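You operate a simulated robot arm through the tools that you are given. There is no shell and no other tool.

You are at the controls of a simulated robot arm. One attempt, no reset.

TASK
Put things in order on the measuring bench. At the end: the orange tin from the measuring bench stands where the red cup stood; the clear jar (marked "WHEAT") from the measuring bench stands on top of the red carton (marked "FUSES"); the red cup from the measuring bench stands where the clear jar stood; the brown clod from the measuring bench stands where the orange tin stood; whatever was shut is shut again. Leave all else as you found it, and nothing knocked over.

The check looks at the end state, three seconds after you hand in, the way a careful person would. Anything else that was tipped, shoved, dropped, spilled or broken makes it a failure.

THE ROBOT
A 6-joint arm with a two-finger parallel gripper, fixed in place. Base frame: the origin is at the foot of the arm, x ahead of it, y to its left, z up; the work surface is at about z = 0. Lengths are in cm, angles in rad, forces in N, time in s.
With the tool pointing down near the work surface it reaches from about 16 to 42 cm from the base axis. Its first joint turns from -1.152 to 1.152 rad. Payload 1.57 kg.
Tool frame: the origin (TCP) lies between the finger pads and is the grasp point; the fingertips stand 3 cm ahead of it; z points along the fingers, y is the line along which they close. The gripper opens to 8 cm. The fingers are 1.7 cm wide and 1.2 cm thick; the gripper's body (4 by 8.2 cm) begins 8 cm behind the TCP.
Orientation is told as [roll, pitch, yaw] about the base's x, y, z axes, in that order, counted from this pose: with the fingers straight down and closing along the base's y, the tool's x points along the base's -x, its y along +y and its z along -z.

THE INTERFACE
- The arm moves only by the tool arm_command. Its argument "motion" is one flat list of numbers, 7 for each row, row after row: the closure in counts, from 0 (fully open) to 255 (shut), then the shift along the base's x, y, z in cm, then the turn, a rotation vector about the base's x, y, z in rad. In form: [fingers, tx, ty, tz, ax, ay, az, fingers, tx, ty, tz, ax, ay, az, ...]. A call has 1 to 20 rows; each row is the pose to reach, as a shift and turn from the pose commanded when the call began. Each row takes 0.2 s and may step no farther than 5 cm and 0.15 rad from the row before; otherwise, or with a gripper value out of range, the whole call is refused. Where a pose cannot be reached the arm comes as near as it can. A force on the tool above 40 N (or 10 N above the force at the start of the call, whichever is more), or a blocked arm, ends the call early, and 0.2 s more pass. Each finger travels about 15.3 cm/s and halts on what it meets, pressing with about 38 N; the grip force reading is that of the motor and also rises with nothing between the fingers. The clock runs only during rows and for 0.2 s after the last one: add rows that repeat a pose to give the fingers time. It gives the time, the measured TCP pose, the force on the tool (base axes), the opening and the grip force at its end, in the units of the frame above (readings bear some noise), with the torque about the TCP (base axes, N m) and any sound that the robot's microphone picked up.
- Cameras (640 x 400 px; columns grow to the right, rows downward): "scene" is fixed at [4.29, -34.56, 41.54]; the picture's right is [0.65, -0.76, 0.00], its down [-0.48, -0.41, -0.77] and it looks along [0.59, 0.50, -0.63] (base axes); focal length 223 px, centre (320, 200). "wrist" rides on the gripper at [7.2, -0.7, -12.2] in the tool frame; the picture's right is [0.09, 1.00, 0.00], its down [-0.84, 0.08, -0.54] and it looks along [-0.54, 0.05, 0.84] (tool axes); focal length 238 px, centre (320, 200). There is no depth. A picture from a camera that has moved, and an enlarged one, comes with that camera's place and axes in the base frame and with its lens. The place of the scene camera against the robot may be out by one fixed shift of up to 2.5 cm in any direction.
- grab_frame(camera): a new picture of that camera. The clock stands still meanwhile.
- enlarge(camera, box): a new picture of the part [left, top, right, bottom] of that camera's present view, enlarged. The clock stands still meanwhile.
- finish_job(): hands the job in; it is judged then, once.

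Places have to be worked out from the pictures, the camera data and where the tool is seen. Open the gripper and draw the arm clear of the work before you hand the job in, unless the task says otherwise.

The tools are called as name(argument=value, ...) on one line, values as JSON. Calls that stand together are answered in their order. arm_command: Moves the arm, as the interface text tells. Its arguments: {"type":"object","properties":{"motion":{"type":"array","items":{"type":"number"}}},"required":["motion"]} The other tools are called the same way: grab_frame (camera) takes a picture; enlarge (camera, box) takes an enlarged picture of a part of a camera's view; finish_job () hands the job in.

At the start:

```text
clock: 0.0
tool_pos: [22.28, 5.42, 26.46]
tcp_rot: [-0.001, -0.001, 0.001]
force: [0.0, 0.7, 0.7]
torque: [0.01, 0.01, -0.02]
finger_gap: 7.99
gripper_force: 0.0
```

scene: 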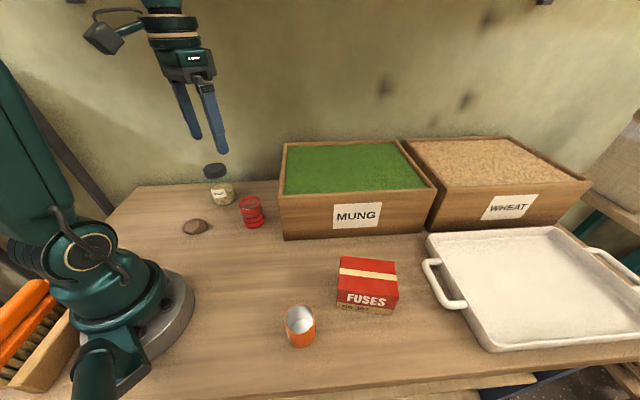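
wrist: 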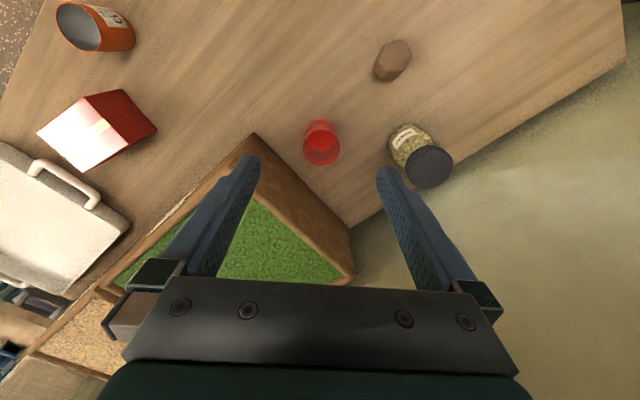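

I'll start with enlarged views of the objects on the bench to work out what and where they are.

enlarge(camera="scene", box=[160, 150, 320, 250])

enlarge(camera="scene", box=[260, 240, 420, 360])

enlarge(camera="wrist", box=[280, 20, 480, 200])

enlarge(camera="wrist", box=[0, 0, 200, 200])

```text
4.00 times, centred on (240, 200) of scene
camera zoom: at [4.29, -34.56, 41.54], right [0.65, -0.76, 0.0], down [-0.48, -0.41, -0.77], along [0.59, 0.5, -0.63], focal length 892 px, centre (640, 200)
```

zoom: 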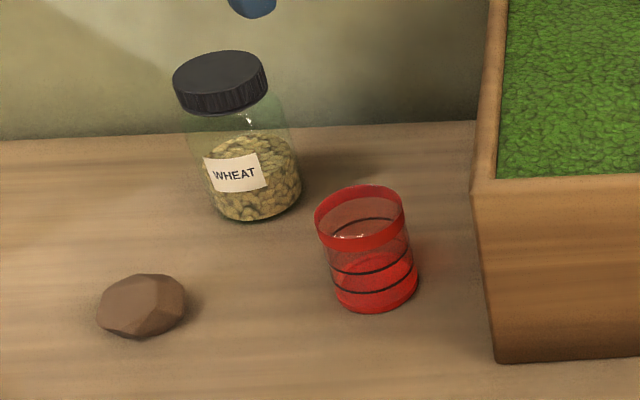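

```text
3.33 times, centred on (340, 300) of scene
camera zoom: at [4.29, -34.56, 41.54], right [0.65, -0.76, 0.0], down [-0.48, -0.41, -0.77], along [0.59, 0.5, -0.63], focal length 743 px, centre (253, -133)
```

zoom: 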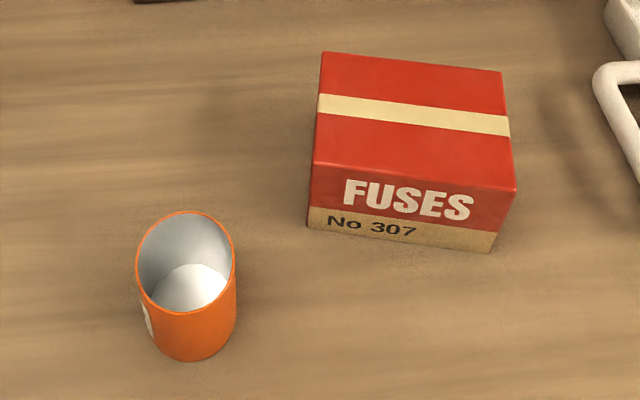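

```text
2.22 times, centred on (380, 110) of wrist
camera zoom: at [15.09, 4.74, 38.88], right [-0.09, 1.0, 0.0], down [0.84, 0.08, 0.54], along [0.54, 0.05, -0.84], focal length 530 px, centre (187, 400)
```

zoom: 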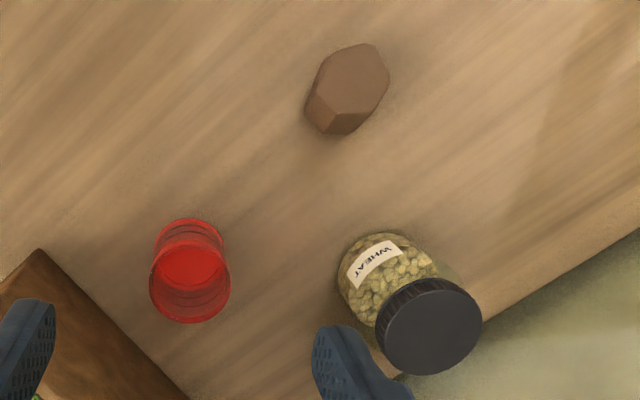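

```text
2.00 times, centred on (100, 100) of wrist
camera zoom: at [15.09, 4.74, 38.88], right [-0.09, 1.0, 0.0], down [0.84, 0.08, 0.54], along [0.54, 0.05, -0.84], focal length 477 px, centre (760, 400)
```

zoom: 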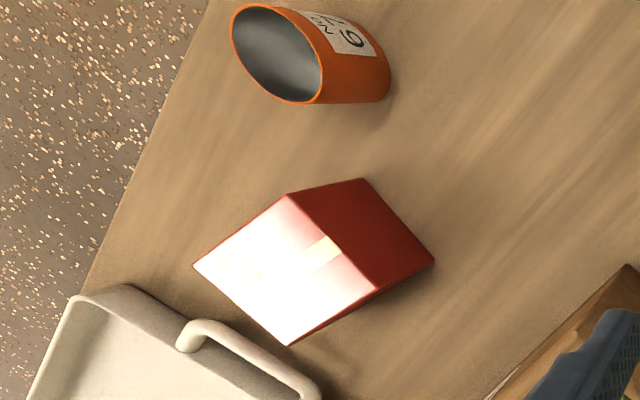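

The bench appears turned about 45° to the base frame. My rough estimates are jar (28, 21), cup (27, 6), clod (16, 15), tin (16, -23) and carton (28.5, -27). I'll swing high toward the jar to get better wrist views.

arm_command(motion=[0, 0, 2, 0.4, 0, 0, 0.13, 0, 0, 4, 0.4, 0, 0, 0.26, 0, 0, 6, 0.4, 0, 0, 0.39, 0, 0, 8, 0.4, 0, 0, 0.52, 0, 0, 10, 0.4, 0, 0, 0.64, 0, 0, 10, 0.4, 0, 0, 0.64])

grab_frame(camera="wrist")

enlarge(camera="wrist", box=[200, 0, 440, 200])

grab_frame(camera="scene")

```text
clock: 1.4
tool_pos: [22.28, 15.44, 26.92]
tcp_rot: [0.0, -0.002, 0.64]
force: [0.4, -0.2, -0.9]
torque: [0.01, 0.0, 0.04]
finger_gap: 8.02
gripper_force: 0.0
```

```text
taken
camera wrist: at [17.0, 10.66, 39.18], right [-0.67, 0.74, 0.0], down [0.62, 0.56, 0.54], along [0.4, 0.36, -0.84], focal length 238 px, centre (320, 200)
```

wrist: 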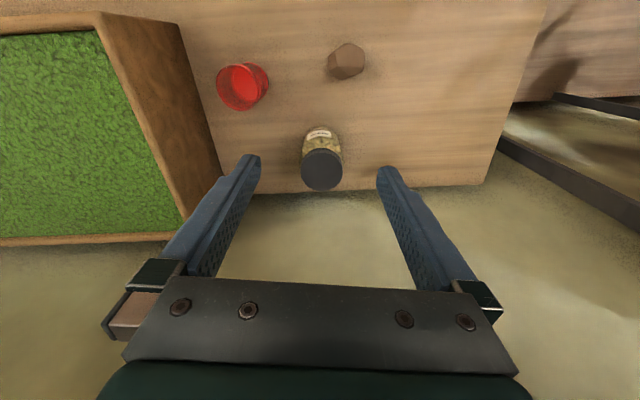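

```text
2.00 times, centred on (320, 100) of wrist
camera zoom: at [17.0, 10.66, 39.18], right [-0.67, 0.74, 0.0], down [0.62, 0.56, 0.54], along [0.4, 0.36, -0.84], focal length 477 px, centre (320, 400)
```

zoom: 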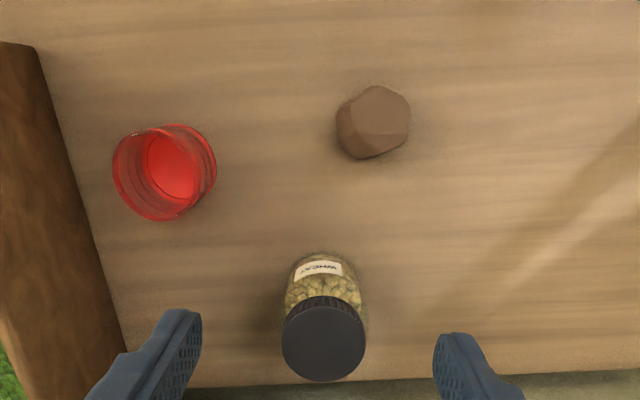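

```text
taken
```

scene: 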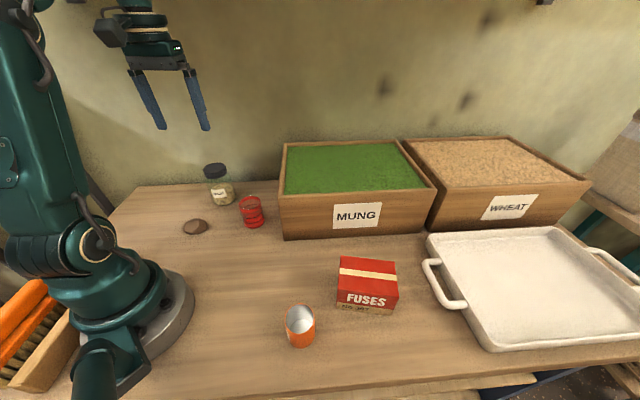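

The second view puts the jar near (27.3, 20), about 10 cm tall with the body wider than the lid. The cup is near (27.2, 5.9) and the clod near (15.7, 14.5). I'll lower toward the jar, still above its lid, to refine these.

arm_command(motion=[0, -0.4, 0, -3.5, 0, 0, 0, 0, -0.9, 0, -7, 0, 0, 0, 0, -1.4, 0, -10.5, 0, 0, 0, 0, -1.4, 0, -10.5, 0, 0, 0])

grab_frame(camera="wrist")

enlarge(camera="wrist", box=[240, 80, 400, 240])

```text
clock: 2.4
tool_pos: [20.91, 15.48, 16.32]
tcp_rot: [0.001, -0.002, 0.639]
force: [-0.5, -0.3, 0.3]
torque: [0.01, -0.01, 0.01]
finger_gap: 7.99
gripper_force: 0.2
```

```text
taken
camera wrist: at [15.51, 10.7, 28.58], right [-0.67, 0.74, 0.0], down [0.62, 0.56, 0.54], along [0.4, 0.36, -0.84], focal length 238 px, centre (320, 200)
```

wrist: 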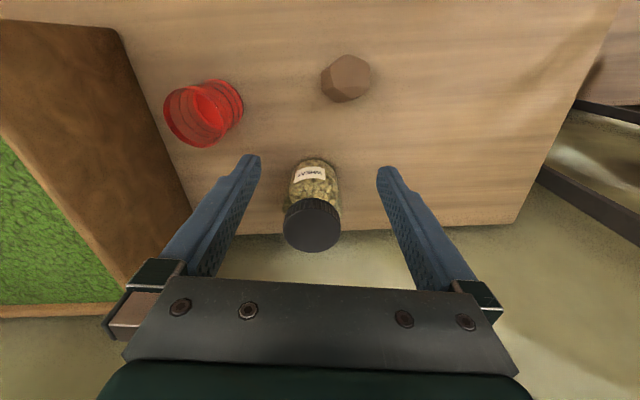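

```text
2.50 times, centred on (320, 160) of wrist
camera zoom: at [15.51, 10.7, 28.58], right [-0.67, 0.74, 0.0], down [0.62, 0.56, 0.54], along [0.4, 0.36, -0.84], focal length 596 px, centre (320, 300)
```

zoom: 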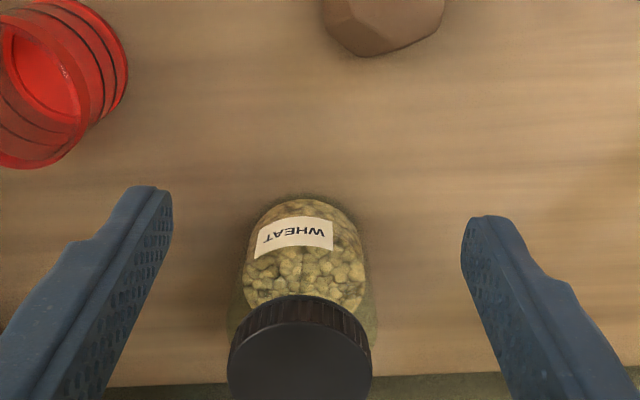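

The jar measures about (27.3, 20.05), 10 cm tall and 6.3 cm across. I'll move directly above it, staying clear of the lid, and check that it is centred between the fingers.

arm_command(motion=[0, 3.2, 2.3, 0, 0, 0, 0, 0, 6.4, 4.57, 0, 0, 0, 0, 0, 6.4, 4.57, 0, 0, 0, 0])

grab_frame(camera="wrist")

enlarge(camera="wrist", box=[220, 60, 420, 220])

enlarge(camera="scene", box=[100, 60, 300, 260])

```text
clock: 3.2
tool_pos: [27.27, 20.11, 16.42]
tcp_rot: [-0.001, 0.0, 0.638]
force: [-0.1, -0.5, -0.2]
torque: [-0.04, 0.05, -0.01]
finger_gap: 8.01
gripper_force: 0.1
```

```text
taken
camera wrist: at [21.9, 15.21, 28.67], right [-0.67, 0.74, 0.0], down [0.63, 0.56, 0.54], along [0.4, 0.36, -0.84], focal length 238 px, centre (320, 200)
```

wrist: 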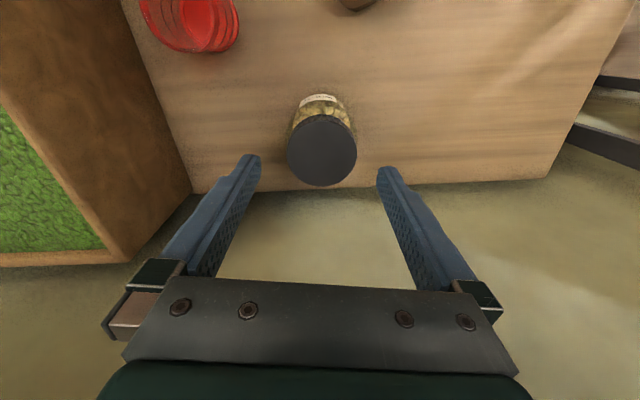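

```text
2.50 times, centred on (320, 140) of wrist
camera zoom: at [21.9, 15.21, 28.67], right [-0.67, 0.74, 0.0], down [0.63, 0.56, 0.54], along [0.4, 0.36, -0.84], focal length 596 px, centre (320, 350)
```

zoom: 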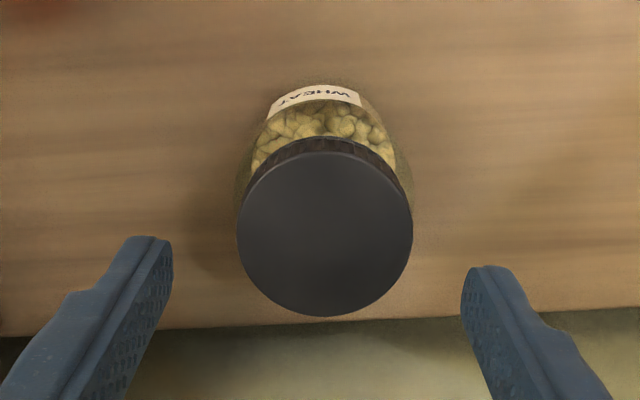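

```text
2.00 times, centred on (200, 160) of scene
camera zoom: at [4.29, -34.56, 41.54], right [0.65, -0.76, 0.0], down [-0.48, -0.41, -0.77], along [0.59, 0.5, -0.63], focal length 446 px, centre (560, 280)
```

zoom: 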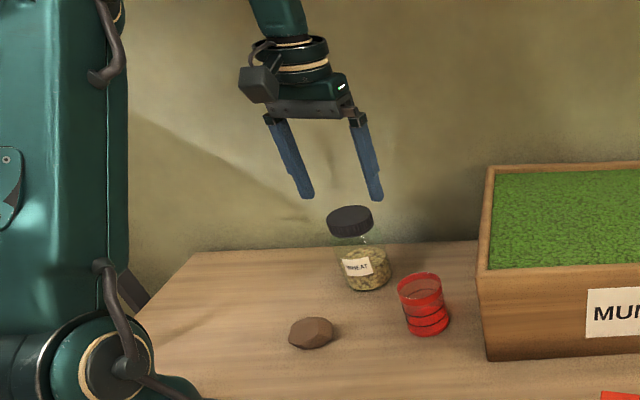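

The lid centre is at about (27.25, 20.25), only 0.2 cm off centre. I'll correct that, descend straight to TCP z ≈ 4.5 so the fingers straddle the jar body, and check.

arm_command(motion=[0, -0.05, 0.1, 0, 0, 0, 0, 0, -0.05, 0.1, -2, 0, 0, 0, 0, -0.05, 0.1, -4, 0, 0, 0, 0, -0.05, 0.1, -6, 0, 0, 0, 0, -0.05, 0.1, -8, 0, 0, 0, 0, -0.05, 0.1, -10, 0, 0, 0, 0, -0.05, 0.1, -11.7, 0, 0, 0, 0, -0.05, 0.1, -11.7, 0, 0, 0])

grab_frame(camera="wrist")

enlarge(camera="scene", box=[140, 120, 300, 260])

```text
clock: 5.0
tool_pos: [27.08, 20.1, 4.83]
tcp_rot: [0.0, -0.001, 0.64]
force: [-0.1, 0.2, -0.5]
torque: [-0.02, -0.02, 0.0]
finger_gap: 8.01
gripper_force: 0.1
```

```text
taken
camera wrist: at [21.78, 15.28, 17.06], right [-0.67, 0.74, 0.0], down [0.62, 0.56, 0.54], along [0.4, 0.36, -0.84], focal length 238 px, centre (320, 200)
```

wrist: 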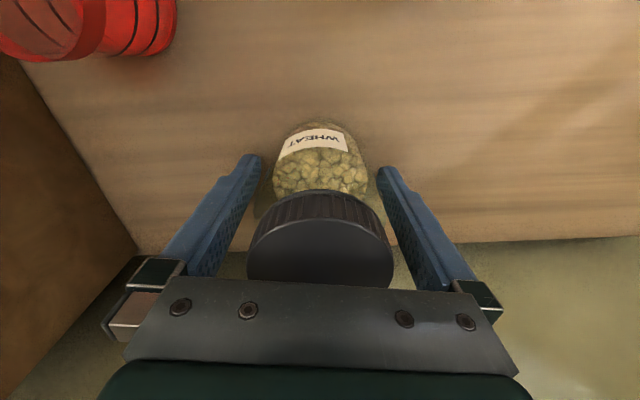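

```text
2.86 times, centred on (220, 190) of scene
camera zoom: at [4.29, -34.56, 41.54], right [0.65, -0.76, 0.0], down [-0.48, -0.41, -0.77], along [0.59, 0.5, -0.63], focal length 637 px, centre (606, 229)
```

zoom: 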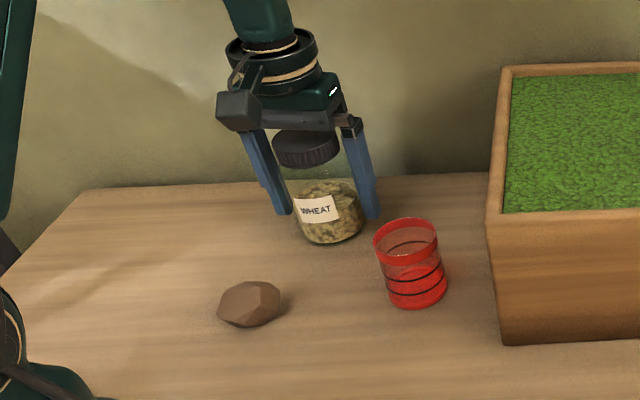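

The fingers straddle the jar with clearance on both sides. I'll nudge 0.3 cm forward and close gently in stages.

arm_command(motion=[0, 0.22, 0.12, 0, 0, 0, 0, 30, 0.22, 0.12, 0, 0, 0, 0, 45, 0.22, 0.12, 0, 0, 0, 0, 60, 0.22, 0.12, 0, 0, 0, 0, 60, 0.22, 0.12, 0, 0, 0, 0])

```text
clock: 6.2
tool_pos: [27.45, 20.16, 4.94]
tcp_rot: [-0.001, -0.003, 0.637]
force: [-0.6, 1.2, -0.6]
torque: [0.05, 0.0, 0.0]
finger_gap: 6.52
gripper_force: 38.0
```

It has gripped at a 6.52 cm gap with 38 N. I'll lift straight up slowly and check the hold.

arm_command(motion=[70, 0, 0, 0, 0, 0, 0, 70, 0, 0, 0.5, 0, 0, 0, 70, 0, 0, 1.5, 0, 0, 0, 70, 0, 0, 3, 0, 0, 0, 70, 0, 0, 3, 0, 0, 0])

grab_frame(camera="wrist")

enlarge(camera="scene", box=[140, 120, 300, 260])

```text
clock: 7.4
tool_pos: [27.48, 20.08, 7.99]
tcp_rot: [0.001, 0.0, 0.638]
force: [0.2, -0.2, -3.3]
torque: [0.0, -0.01, 0.0]
finger_gap: 6.49
gripper_force: 38.6
```

```text
taken
camera wrist: at [22.09, 15.3, 20.19], right [-0.67, 0.74, 0.0], down [0.62, 0.56, 0.54], along [0.4, 0.36, -0.84], focal length 238 px, centre (320, 200)
```

wrist: 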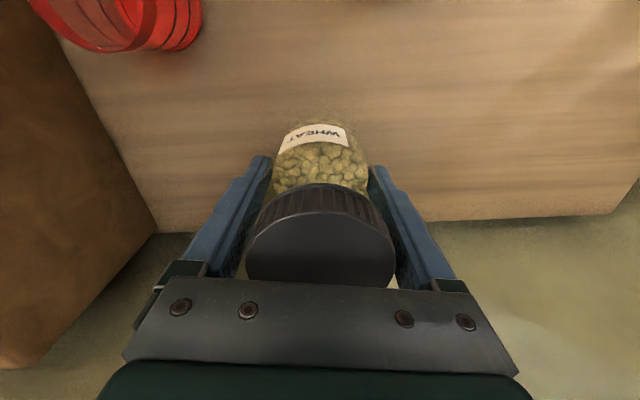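

```text
2.86 times, centred on (220, 190) of scene
camera zoom: at [4.29, -34.56, 41.54], right [0.65, -0.76, 0.0], down [-0.48, -0.41, -0.77], along [0.59, 0.5, -0.63], focal length 637 px, centre (606, 229)
```

zoom: 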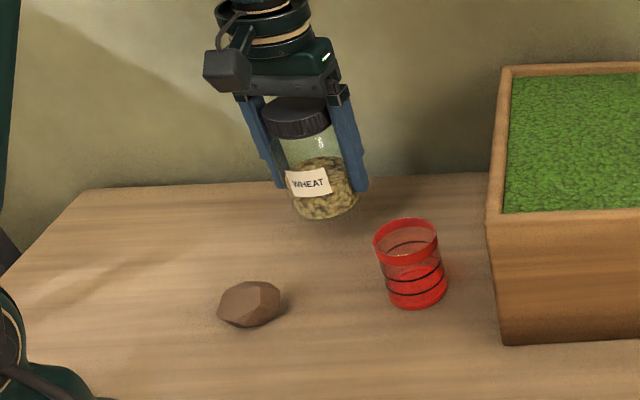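

The jar hangs securely, weighing about 3 N. I'll lift it well above bin height, draw it inward and swing toward the carton side, stopping partway to measure the carton with the wrist camera.

arm_command(motion=[70, 0, 0, 3.5, 0, 0, 0, 70, -1, -0.7, 7, 0, 0, 0, 70, -3, -2.2, 10, 0, 0, 0, 70, -5, -3.7, 12.5, 0, 0, 0, 70, -6.4, -4.7, 14.3, 0, 0, 0, 70, -4.44, -7.79, 14.3, 0, 0, -0.14, 70, -2.93, -11.12, 14.3, 0, 0, -0.28, 70, -1.9, -14.63, 14.3, 0, 0, -0.42, 70, -1.37, -18.25, 14.3, 0, 0, -0.56, 70, -1.36, -21.91, 14.3, 0, 0, -0.7, 70, -1.36, -21.91, 14.3, 0, 0, -0.7])

grab_frame(camera="wrist")

enlarge(camera="wrist", box=[20, 60, 220, 220])

grab_frame(camera="scene")

```text
clock: 9.8
tool_pos: [26.16, -1.9, 22.19]
tcp_rot: [0.001, -0.002, -0.063]
force: [-0.3, -1.3, -3.7]
torque: [0.0, 0.01, -0.01]
finger_gap: 6.51
gripper_force: 38.0
```

```text
taken
camera wrist: at [18.95, -2.11, 34.48], right [-0.03, 1.0, 0.0], down [0.84, 0.03, 0.54], along [0.54, 0.02, -0.84], focal length 238 px, centre (320, 200)
```

wrist: 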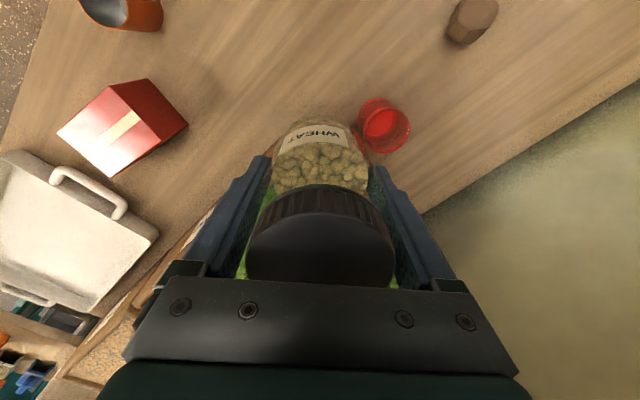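

```text
2.50 times, centred on (120, 140) of wrist
camera zoom: at [18.95, -2.11, 34.48], right [-0.03, 1.0, 0.0], down [0.84, 0.03, 0.54], along [0.54, 0.02, -0.84], focal length 596 px, centre (820, 350)
```

zoom: 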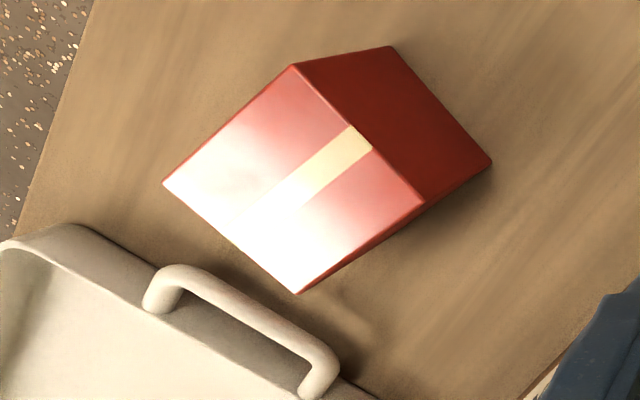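

```text
taken
```

scene: 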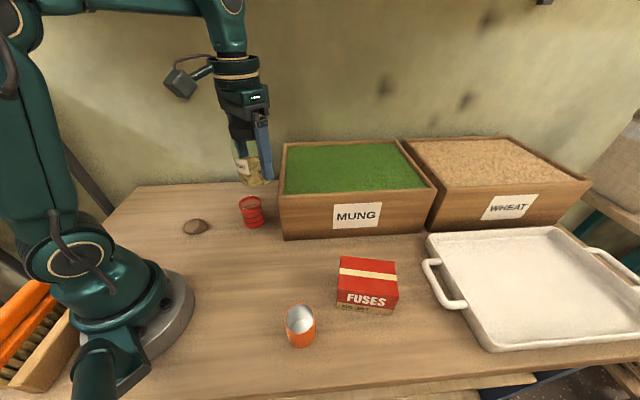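

The carton top is centred at about (28.6, -26.5), at height 6.9, with a 9.6 × 6.9 cm footprint. I'll swing the jar round and extend it above the carton, keeping its base about 7 cm above the top.

arm_command(motion=[70, -0.49, -3.62, 0, 0, 0, -0.14, 70, -1.48, -7.14, 0, 0, 0, -0.28, 70, -2.96, -10.49, 0, 0, 0, -0.42, 70, -4.88, -13.6, 0, 0, 0, -0.56, 70, -6.87, -16.03, 0, 0, 0, -0.687, 70, -4.53, -18.22, 0, 0, 0, -0.687, 70, -2.19, -20.4, 0, 0, 0, -0.687, 70, 0.14, -22.59, -1, 0, 0, -0.687, 70, 2.48, -24.77, -2, 0, 0, -0.687, 70, 2.48, -24.77, -2, 0, 0, -0.687, 70, 2.48, -24.77, -2, 0, 0, -0.687])

grab_frame(camera="wrist")

grab_frame(camera="scene")

enlarge(camera="scene", box=[280, 180, 480, 340])

```text
clock: 12.2
tool_pos: [27.16, -25.59, 19.3]
tcp_rot: [0.001, -0.002, -0.748]
force: [-0.5, 0.9, -2.4]
torque: [-0.01, 0.01, 0.02]
finger_gap: 6.51
gripper_force: 38.1
out of reach, approached as far as the arm can: row 9, 10, 11
```

```text
taken
camera wrist: at [21.55, -21.03, 31.55], right [0.61, 0.79, 0.0], down [0.67, -0.51, 0.54], along [0.43, -0.33, -0.84], focal length 238 px, centre (320, 200)
```

wrist: 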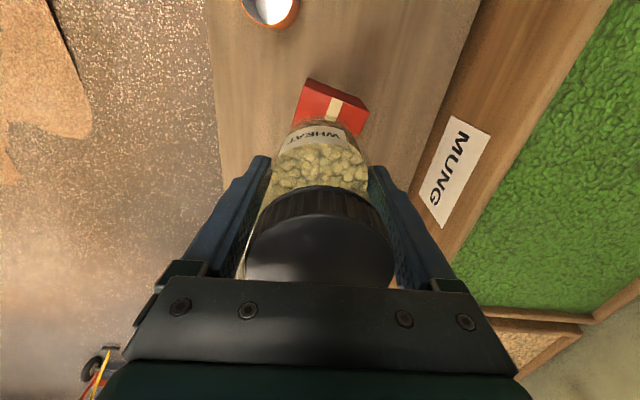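

```text
taken
```

scene: 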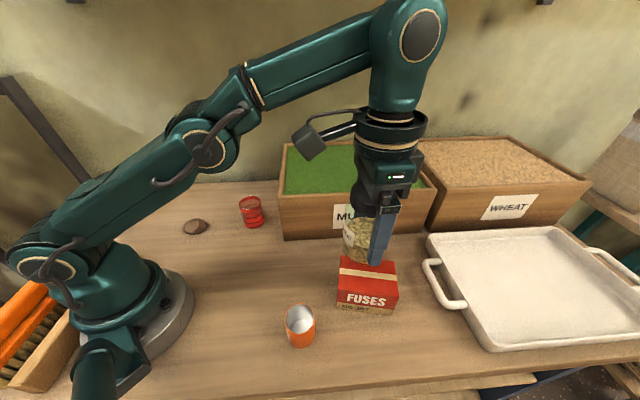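

```text
2.50 times, centred on (380, 260) of scene
camera zoom: at [4.29, -34.56, 41.54], right [0.65, -0.76, 0.0], down [-0.48, -0.41, -0.77], along [0.59, 0.5, -0.63], focal length 557 px, centre (170, 50)
```

zoom: 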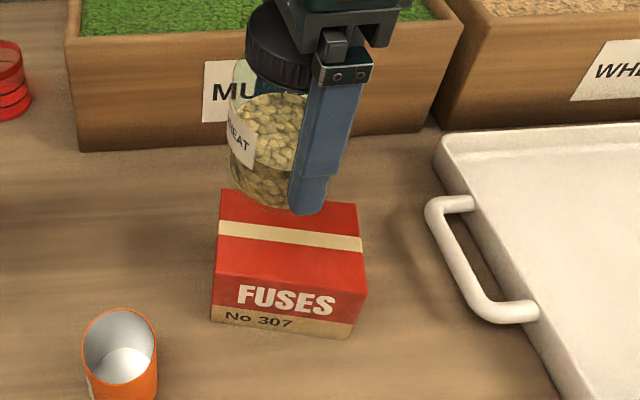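

At z = 20 the arm stops about 1.7 cm short of the carton centre, since it reaches farther when lower. I'll descend to z ≈ 14, which keeps the jar base about 2.4 cm above the carton, and check that xy converges.

arm_command(motion=[70, 0, 0, -1.5, 0, 0, 0, 70, 0, 0, -3, 0, 0, 0, 70, 0, 0, -4.5, 0, 0, 0, 70, 0, 0, -6, 0, 0, 0, 70, 0, 0, -6, 0, 0, 0])

grab_frame(camera="wrist")

enlarge(camera="scene", box=[280, 180, 480, 340])

```text
clock: 13.4
tool_pos: [27.39, -25.68, 13.35]
tcp_rot: [-0.001, -0.001, -0.746]
force: [0.1, -0.3, -2.2]
torque: [0.0, 0.01, 0.01]
finger_gap: 6.5
gripper_force: 38.3
```

```text
taken
camera wrist: at [21.67, -21.07, 25.56], right [0.61, 0.79, 0.0], down [0.67, -0.51, 0.54], along [0.43, -0.33, -0.84], focal length 238 px, centre (320, 200)
```

wrist: 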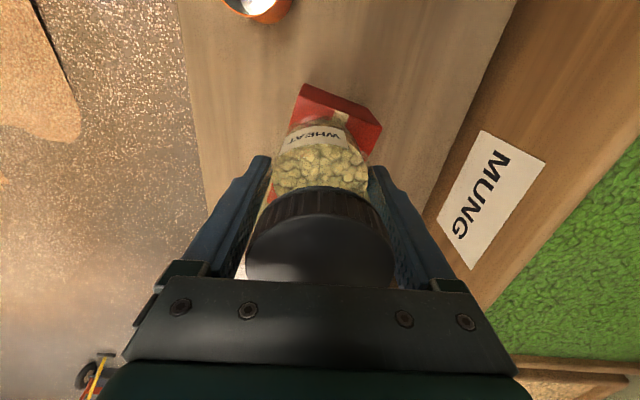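

```text
2.50 times, centred on (380, 260) of scene
camera zoom: at [4.29, -34.56, 41.54], right [0.65, -0.76, 0.0], down [-0.48, -0.41, -0.77], along [0.59, 0.5, -0.63], focal length 557 px, centre (170, 50)
```

zoom: 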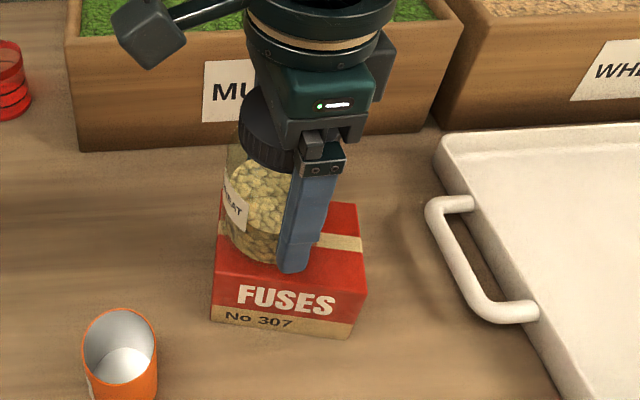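

The arm's command had been clipped to its reachable pose, so I now apply the remaining shift of (1.18, -0.79) at this height. The jar base is about 1.5 cm above the carton.

arm_command(motion=[70, 0.6, -0.4, 0, 0, 0, 0, 70, 1.18, -0.79, 0, 0, 0, 0, 70, 1.18, -0.79, 0, 0, 0, 0])

grab_frame(camera="wrist")

enlarge(camera="scene", box=[300, 190, 440, 330])

```text
clock: 14.2
tool_pos: [28.47, -26.39, 13.29]
tcp_rot: [0.001, -0.001, -0.746]
force: [0.2, 0.1, -2.8]
torque: [-0.03, 0.0, 0.01]
finger_gap: 6.5
gripper_force: 37.7
```

```text
taken
camera wrist: at [22.8, -21.89, 25.6], right [0.61, 0.79, 0.0], down [0.67, -0.51, 0.54], along [0.43, -0.33, -0.84], focal length 238 px, centre (320, 200)
```

wrist: 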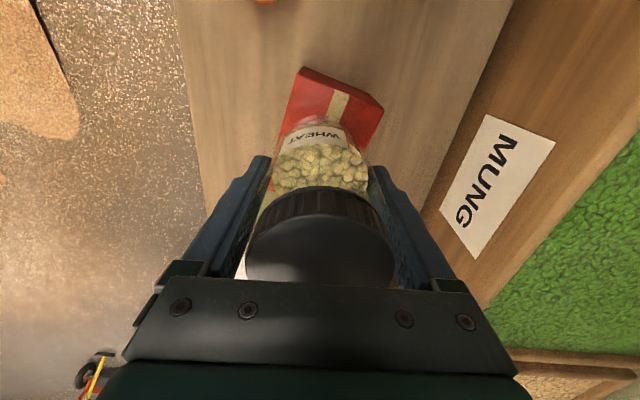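

```text
2.86 times, centred on (370, 260) of scene
camera zoom: at [4.29, -34.56, 41.54], right [0.65, -0.76, 0.0], down [-0.48, -0.41, -0.77], along [0.59, 0.5, -0.63], focal length 637 px, centre (177, 29)
```

zoom: 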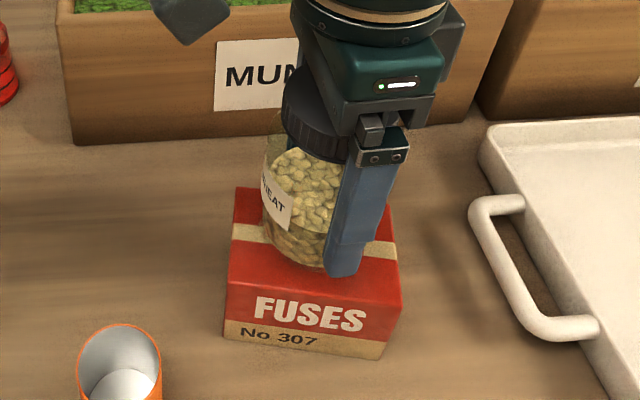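

The jar sits over the carton centre in both views. I'll lower in small steps and watch the force for contact.

arm_command(motion=[70, 0.05, -0.05, -0.5, 0, 0, 0, 70, 0.05, -0.05, -0.9, 0, 0, 0, 70, 0.05, -0.05, -1.2, 0, 0, 0, 70, 0.05, -0.05, -1.2, 0, 0, 0])

enlarge(camera="scene", box=[330, 220, 410, 320])

```text
clock: 15.2
tool_pos: [28.67, -26.34, 12.01]
tcp_rot: [-0.001, -0.001, -0.748]
force: [1.1, -0.2, -3.6]
torque: [0.0, -0.01, -0.02]
finger_gap: 6.51
gripper_force: 38.2
```

```text
4.00 times, centred on (370, 270) of scene
camera zoom: at [4.29, -34.56, 41.54], right [0.65, -0.76, 0.0], down [-0.48, -0.41, -0.77], along [0.59, 0.5, -0.63], focal length 892 px, centre (120, -80)
```

zoom: 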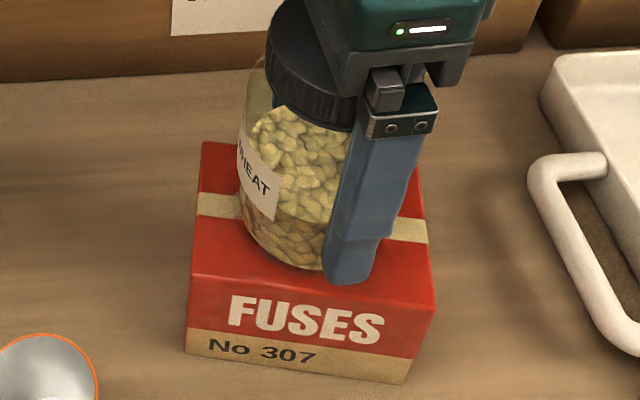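

There is no contact yet at z = 12.0 and the jar is centred well. I'll continue down in 0.1 cm steps.

arm_command(motion=[70, 0, 0, -0.1, 0, 0, 0, 70, 0, 0, -0.2, 0, 0, 0, 70, 0, 0, -0.2, 0, 0, 0])

```text
clock: 16.0
tool_pos: [28.6, -26.47, 11.85]
tcp_rot: [0.001, 0.0, -0.746]
force: [0.7, 0.4, -2.9]
torque: [0.0, 0.03, -0.02]
finger_gap: 6.51
gripper_force: 38.1
```

arm_command(motion=[70, 0, 0, -0.1, 0, 0, 0, 70, 0, 0, -0.2, 0, 0, 0, 70, 0, 0, -0.2, 0, 0, 0])

```text
clock: 16.8
tool_pos: [28.62, -26.33, 11.68]
tcp_rot: [-0.001, -0.002, -0.747]
force: [-2.3, 2.6, 6.7]
torque: [0.04, 0.09, 0.04]
finger_gap: 6.51
gripper_force: 38.1
```

Fz jumped from -3 to +6.7 N, so the jar is standing on the carton. I'll ease up by 0.06 cm and open the fingers slowly.

arm_command(motion=[60, 0, 0, 0.05, 0, 0, 0, 50, 0, 0, 0.06, 0, 0, 0, 40, 0, 0, 0.06, 0, 0, 0, 25, 0, 0, 0.06, 0, 0, 0, 0, 0, 0, 0.06, 0, 0, 0, 0, 0, 0, 0.06, 0, 0, 0])

grab_frame(camera="wrist")

enlarge(camera="scene", box=[310, 200, 430, 320])

```text
clock: 18.2
tool_pos: [28.59, -26.42, 11.67]
tcp_rot: [0.0, -0.003, -0.747]
force: [0.0, 0.5, -0.2]
torque: [0.01, 0.0, 0.03]
finger_gap: 8.0
gripper_force: 0.0
```

```text
taken
camera wrist: at [22.81, -21.95, 24.07], right [0.61, 0.79, 0.0], down [0.67, -0.51, 0.54], along [0.43, -0.33, -0.84], focal length 238 px, centre (320, 200)
```

wrist: 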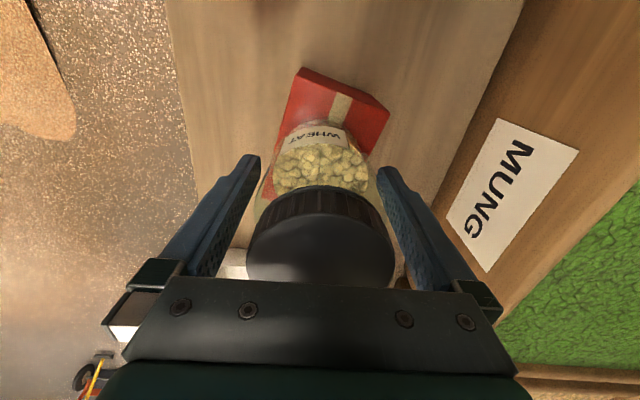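

```text
3.33 times, centred on (370, 260) of scene
camera zoom: at [4.29, -34.56, 41.54], right [0.65, -0.76, 0.0], down [-0.48, -0.41, -0.77], along [0.59, 0.5, -0.63], focal length 743 px, centre (153, 0)
```

zoom: 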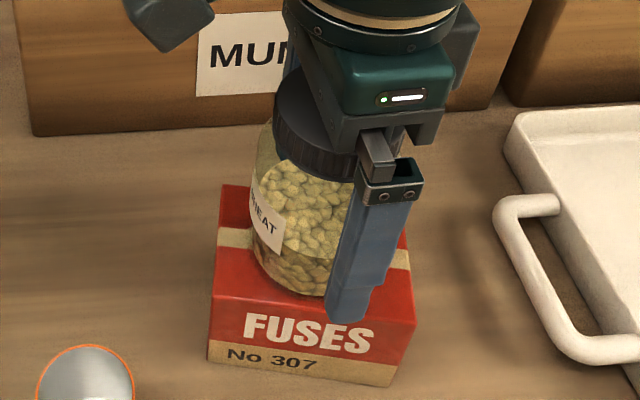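

The jar stands released on the carton. I'll withdraw up and slightly inward, so the fingers slide clear past the jar's sides, then look at the result and the tin.

arm_command(motion=[0, -0.3, 0.27, 1.5, 0, 0, 0, 0, -0.8, 0.75, 3, 0, 0, 0, 0, -1.3, 1.2, 4.5, 0, 0, 0, 0, -1.8, 1.7, 6, 0, 0, 0, 0, -2.3, 2.1, 7.5, 0, 0, 0, 0, -2.8, 2.6, 9, 0, 0, 0, 0, -3.3, 3.05, 10.5, 0, 0, 0, 0, -3.8, 3.5, 12, 0, 0, 0, 0, -6, 5.5, 13, 0, 0, 0, 0, -8.5, 7.8, 13, 0, 0, 0, 0, -8.5, 7.8, 13, 0, 0, 0])

grab_frame(camera="wrist")

grab_frame(camera="scene")

```text
clock: 20.6
tool_pos: [19.82, -18.68, 24.83]
tcp_rot: [0.0, -0.002, -0.748]
force: [-0.2, 0.8, 0.4]
torque: [0.0, 0.0, 0.03]
finger_gap: 7.98
gripper_force: 0.0
```

```text
taken
camera wrist: at [14.17, -14.23, 36.99], right [0.61, 0.79, 0.0], down [0.67, -0.51, 0.54], along [0.43, -0.33, -0.84], focal length 238 px, centre (320, 200)
```

wrist: 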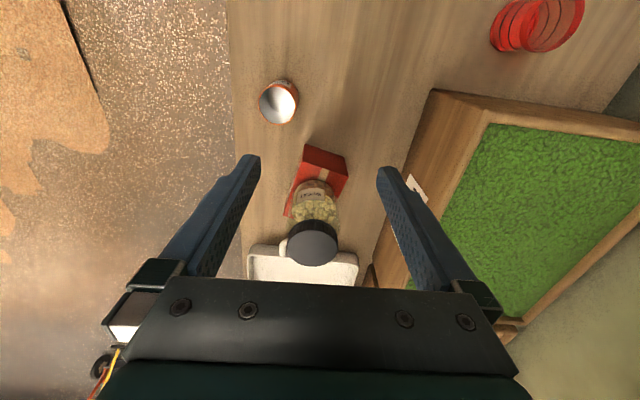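

```text
taken
```

scene: 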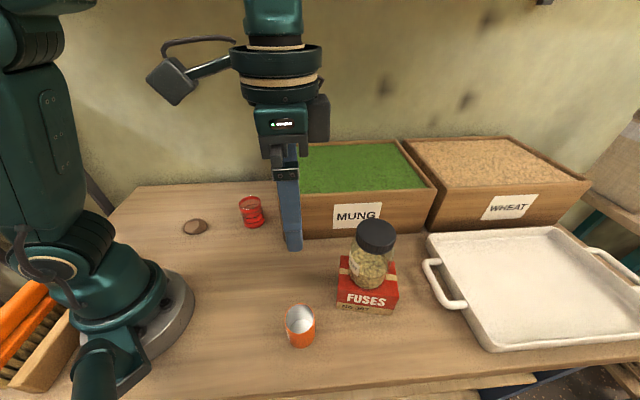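

The jar stands upright on the FUSES carton. While I'm here I'll zoom in on the tin to measure its position precisely.

enlarge(camera="wrist", box=[230, 60, 330, 140])

enlarge(camera="scene", box=[270, 200, 430, 360])

```text
5.00 times, centred on (280, 100) of wrist
camera zoom: at [14.17, -14.23, 36.99], right [0.61, 0.79, 0.0], down [0.67, -0.51, 0.54], along [0.43, -0.33, -0.84], focal length 1192 px, centre (520, 700)
```

zoom: 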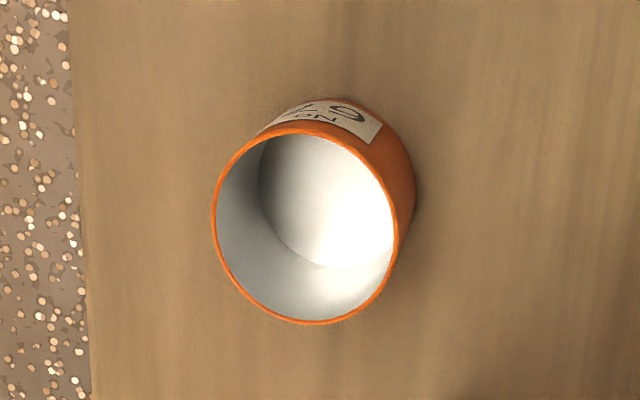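

```text
2.50 times, centred on (350, 280) of scene
camera zoom: at [4.29, -34.56, 41.54], right [0.65, -0.76, 0.0], down [-0.48, -0.41, -0.77], along [0.59, 0.5, -0.63], focal length 557 px, centre (245, 0)
```

zoom: 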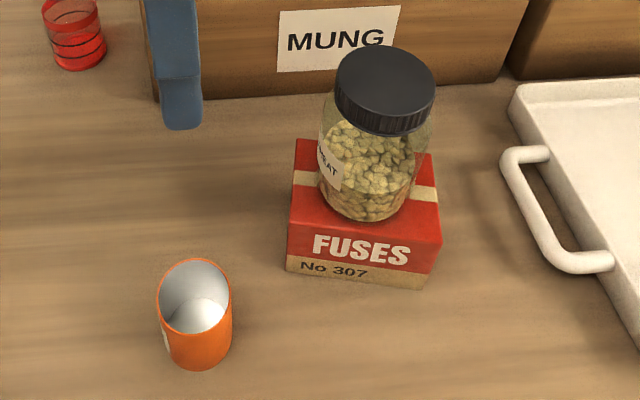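

The tin is at about (15.65, -22.0), 6.8 cm tall and 4.5 cm across. Next I'll swing back to the cup for a close view.

arm_command(motion=[0, 2.38, 2.9, 0, 0, 0, 0.138, 0, 4.34, 6.1, 0, 0, 0, 0.276, 0, 5.84, 9.55, 0, 0, 0, 0.414, 0, 6.86, 13.16, 0, 0, 0, 0.552, 0, 7.36, 16.88, 0, 0, 0, 0.69, 0, 7.35, 20.64, 0, 0, 0, 0.828, 0, 6.82, 24.36, 0, 0, 0, 0.961, 0, 4.2, 23.8, -2, 0, 0, 0.961, 0, 1.68, 23.28, -4.8, 0, 0, 0.961, 0, 1.68, 23.28, -4.8, 0, 0, 0.961])

grab_frame(camera="wrist")

enlarge(camera="wrist", box=[260, 80, 380, 180])

enlarge(camera="scene", box=[160, 150, 300, 260])

```text
clock: 22.8
tool_pos: [21.6, 4.65, 19.65]
tcp_rot: [0.0, -0.005, 0.214]
force: [-0.5, -0.2, -0.4]
torque: [-0.03, -0.02, 0.03]
finger_gap: 8.0
gripper_force: 0.0
```

```text
taken
camera wrist: at [14.74, 2.52, 31.99], right [-0.3, 0.95, 0.0], down [0.8, 0.25, 0.54], along [0.52, 0.16, -0.84], focal length 238 px, centre (320, 200)
```

wrist: 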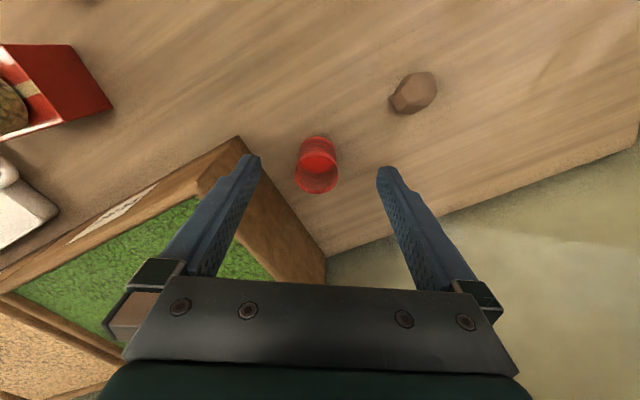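

```text
4.00 times, centred on (320, 130) of wrist
camera zoom: at [14.74, 2.52, 31.99], right [-0.3, 0.95, 0.0], down [0.8, 0.25, 0.54], along [0.52, 0.16, -0.84], focal length 953 px, centre (320, 480)
```

zoom: 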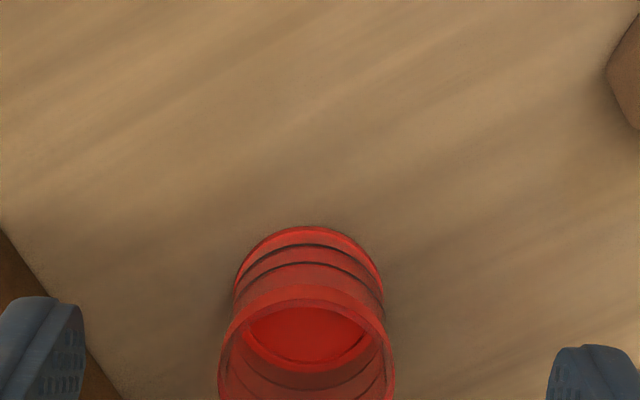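

```text
3.64 times, centred on (230, 205) of scene
camera zoom: at [4.29, -34.56, 41.54], right [0.65, -0.76, 0.0], down [-0.48, -0.41, -0.77], along [0.59, 0.5, -0.63], focal length 810 px, centre (647, 182)
```

zoom: 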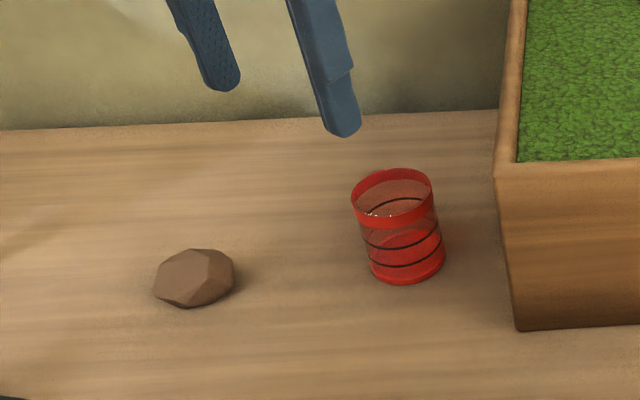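

The cup appears to hold red liquid, or at least a filled bottom half, so I must keep it level and move gently. It is at about (27.3, 5.95), 5.3 cm across and 6.7 cm tall. I'll hover above it to check centring.

arm_command(motion=[0, 2, 0.45, -2, 0, 0, 0, 0, 4, 0.9, -4, 0, 0, 0, 0, 5.7, 1.3, -5.5, 0, 0, 0, 0, 5.7, 1.3, -5.5, 0, 0, 0])

grab_frame(camera="wrist")

enlarge(camera="wrist", box=[220, 60, 420, 220])

```text
clock: 23.8
tool_pos: [27.4, 5.99, 14.42]
tcp_rot: [0.0, -0.001, 0.215]
force: [-0.3, 0.4, -1.1]
torque: [0.0, -0.01, -0.01]
finger_gap: 7.99
gripper_force: 0.1
```

```text
taken
camera wrist: at [20.54, 3.86, 26.66], right [-0.3, 0.95, 0.0], down [0.8, 0.25, 0.54], along [0.52, 0.16, -0.84], focal length 238 px, centre (320, 200)
```

wrist: 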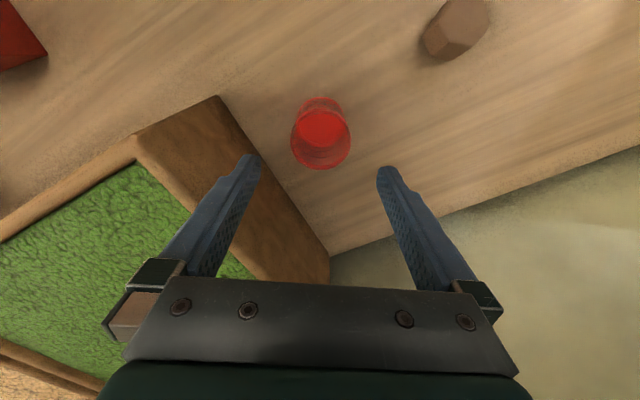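

```text
2.50 times, centred on (320, 140) of wrist
camera zoom: at [20.54, 3.86, 26.66], right [-0.3, 0.95, 0.0], down [0.8, 0.25, 0.54], along [0.52, 0.16, -0.84], focal length 596 px, centre (320, 350)
```

zoom: 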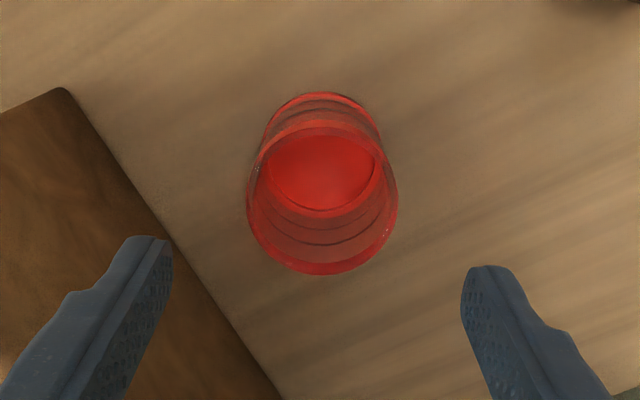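

The cup is centred between the fingers at about (27.2, 5.9). I'll descend to TCP z ≈ 4 around it.

arm_command(motion=[0, -0.12, -0.07, -2, 0, 0, 0, 0, -0.12, -0.07, -4, 0, 0, 0, 0, -0.12, -0.07, -6, 0, 0, 0, 0, -0.12, -0.07, -8, 0, 0, 0, 0, -0.12, -0.07, -9.5, 0, 0, 0, 0, -0.12, -0.07, -10.4, 0, 0, 0, 0, -0.12, -0.07, -10.4, 0, 0, 0])

grab_frame(camera="wrist")

enlarge(camera="scene", box=[180, 120, 320, 260])

```text
clock: 25.4
tool_pos: [27.32, 5.88, 4.16]
tcp_rot: [0.001, -0.002, 0.212]
force: [-0.1, 0.4, -0.6]
torque: [0.0, 0.01, 0.0]
finger_gap: 8.0
gripper_force: 0.1
```

```text
taken
camera wrist: at [20.32, 3.67, 16.36], right [-0.3, 0.95, 0.0], down [0.8, 0.25, 0.54], along [0.52, 0.16, -0.84], focal length 238 px, centre (320, 200)
```

wrist: 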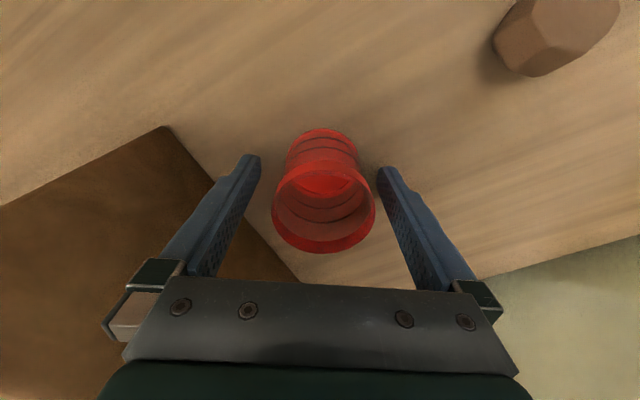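

```text
2.86 times, centred on (250, 190) of scene
camera zoom: at [4.29, -34.56, 41.54], right [0.65, -0.76, 0.0], down [-0.48, -0.41, -0.77], along [0.59, 0.5, -0.63], focal length 637 px, centre (520, 229)
```

zoom: 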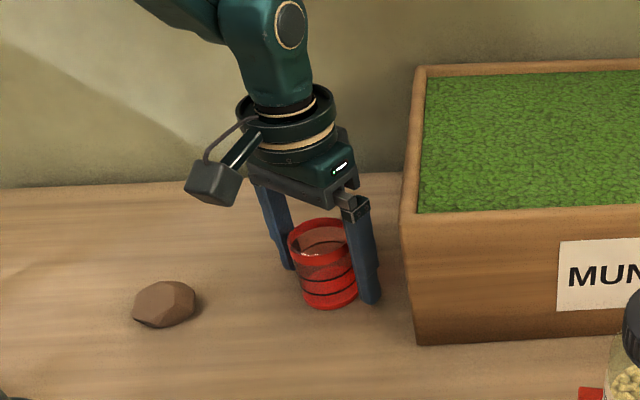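

The cup is centred between the fingers. I'll close gently in steps.

arm_command(motion=[40, 0, 0, 0, 0, 0, 0, 65, 0, 0, 0, 0, 0, 0, 80, 0, 0, 0, 0, 0, 0, 88, 0, 0, 0, 0, 0, 0, 90, 0, 0, 0, 0, 0, 0])

```text
clock: 26.6
tool_pos: [27.17, 5.93, 4.06]
tcp_rot: [-0.001, -0.002, 0.213]
force: [0.7, 1.1, -0.2]
torque: [-0.03, -0.01, 0.01]
finger_gap: 5.2
gripper_force: 0.2
```

The gap is 5.2 cm with no grip force yet, so I'll close a bit further in small increments.

arm_command(motion=[94, 0, 0, 0, 0, 0, 0, 97, 0, 0, 0, 0, 0, 0, 97, 0, 0, 0, 0, 0, 0])

```text
clock: 27.4
tool_pos: [27.19, 5.77, 4.09]
tcp_rot: [-0.001, -0.002, 0.212]
force: [0.0, 0.4, 1.4]
torque: [0.0, 0.02, 0.04]
finger_gap: 5.08
gripper_force: 37.7
```

It's gripped at a 5.08 cm gap. I'll lift slowly and check that the cup comes up level.

arm_command(motion=[97, 0, 0, 0.4, 0, 0, 0, 97, 0, 0, 1.2, 0, 0, 0, 97, 0, 0, 2.2, 0, 0, 0, 97, 0, 0, 3.2, 0, 0, 0, 97, 0, 0, 4, 0, 0, 0, 97, 0, 0, 4, 0, 0, 0])

enlarge(camera="scene", box=[180, 120, 320, 260])

grab_frame(camera="wrist")

```text
clock: 28.8
tool_pos: [27.26, 5.75, 8.11]
tcp_rot: [0.001, -0.001, 0.213]
force: [0.2, -0.1, 0.2]
torque: [0.02, 0.01, 0.02]
finger_gap: 5.1
gripper_force: 38.1
```

```text
2.86 times, centred on (250, 190) of scene
camera zoom: at [4.29, -34.56, 41.54], right [0.65, -0.76, 0.0], down [-0.48, -0.41, -0.77], along [0.59, 0.5, -0.63], focal length 637 px, centre (520, 229)
```

zoom: 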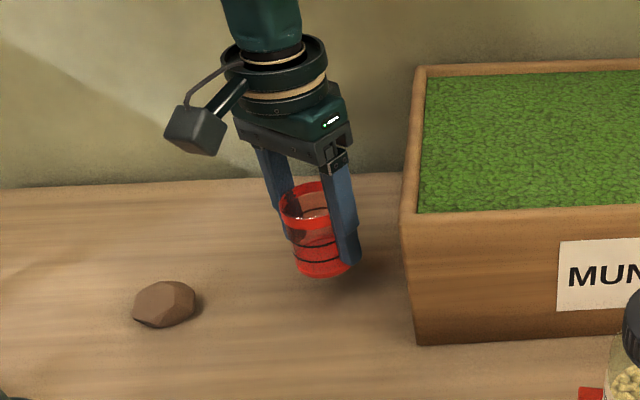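

```text
taken
camera wrist: at [20.4, 3.65, 20.31], right [-0.3, 0.95, 0.0], down [0.8, 0.25, 0.54], along [0.52, 0.16, -0.84], focal length 238 px, centre (320, 200)
```

wrist: 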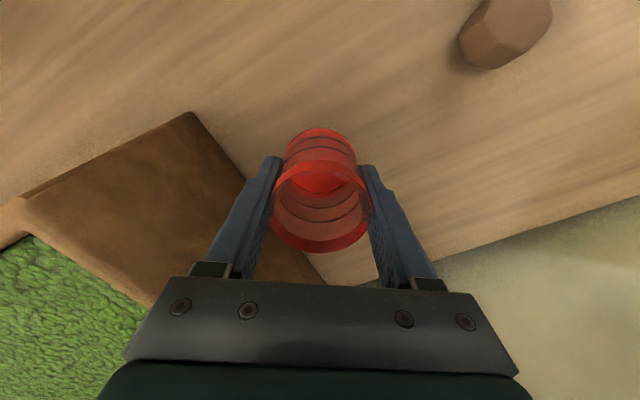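

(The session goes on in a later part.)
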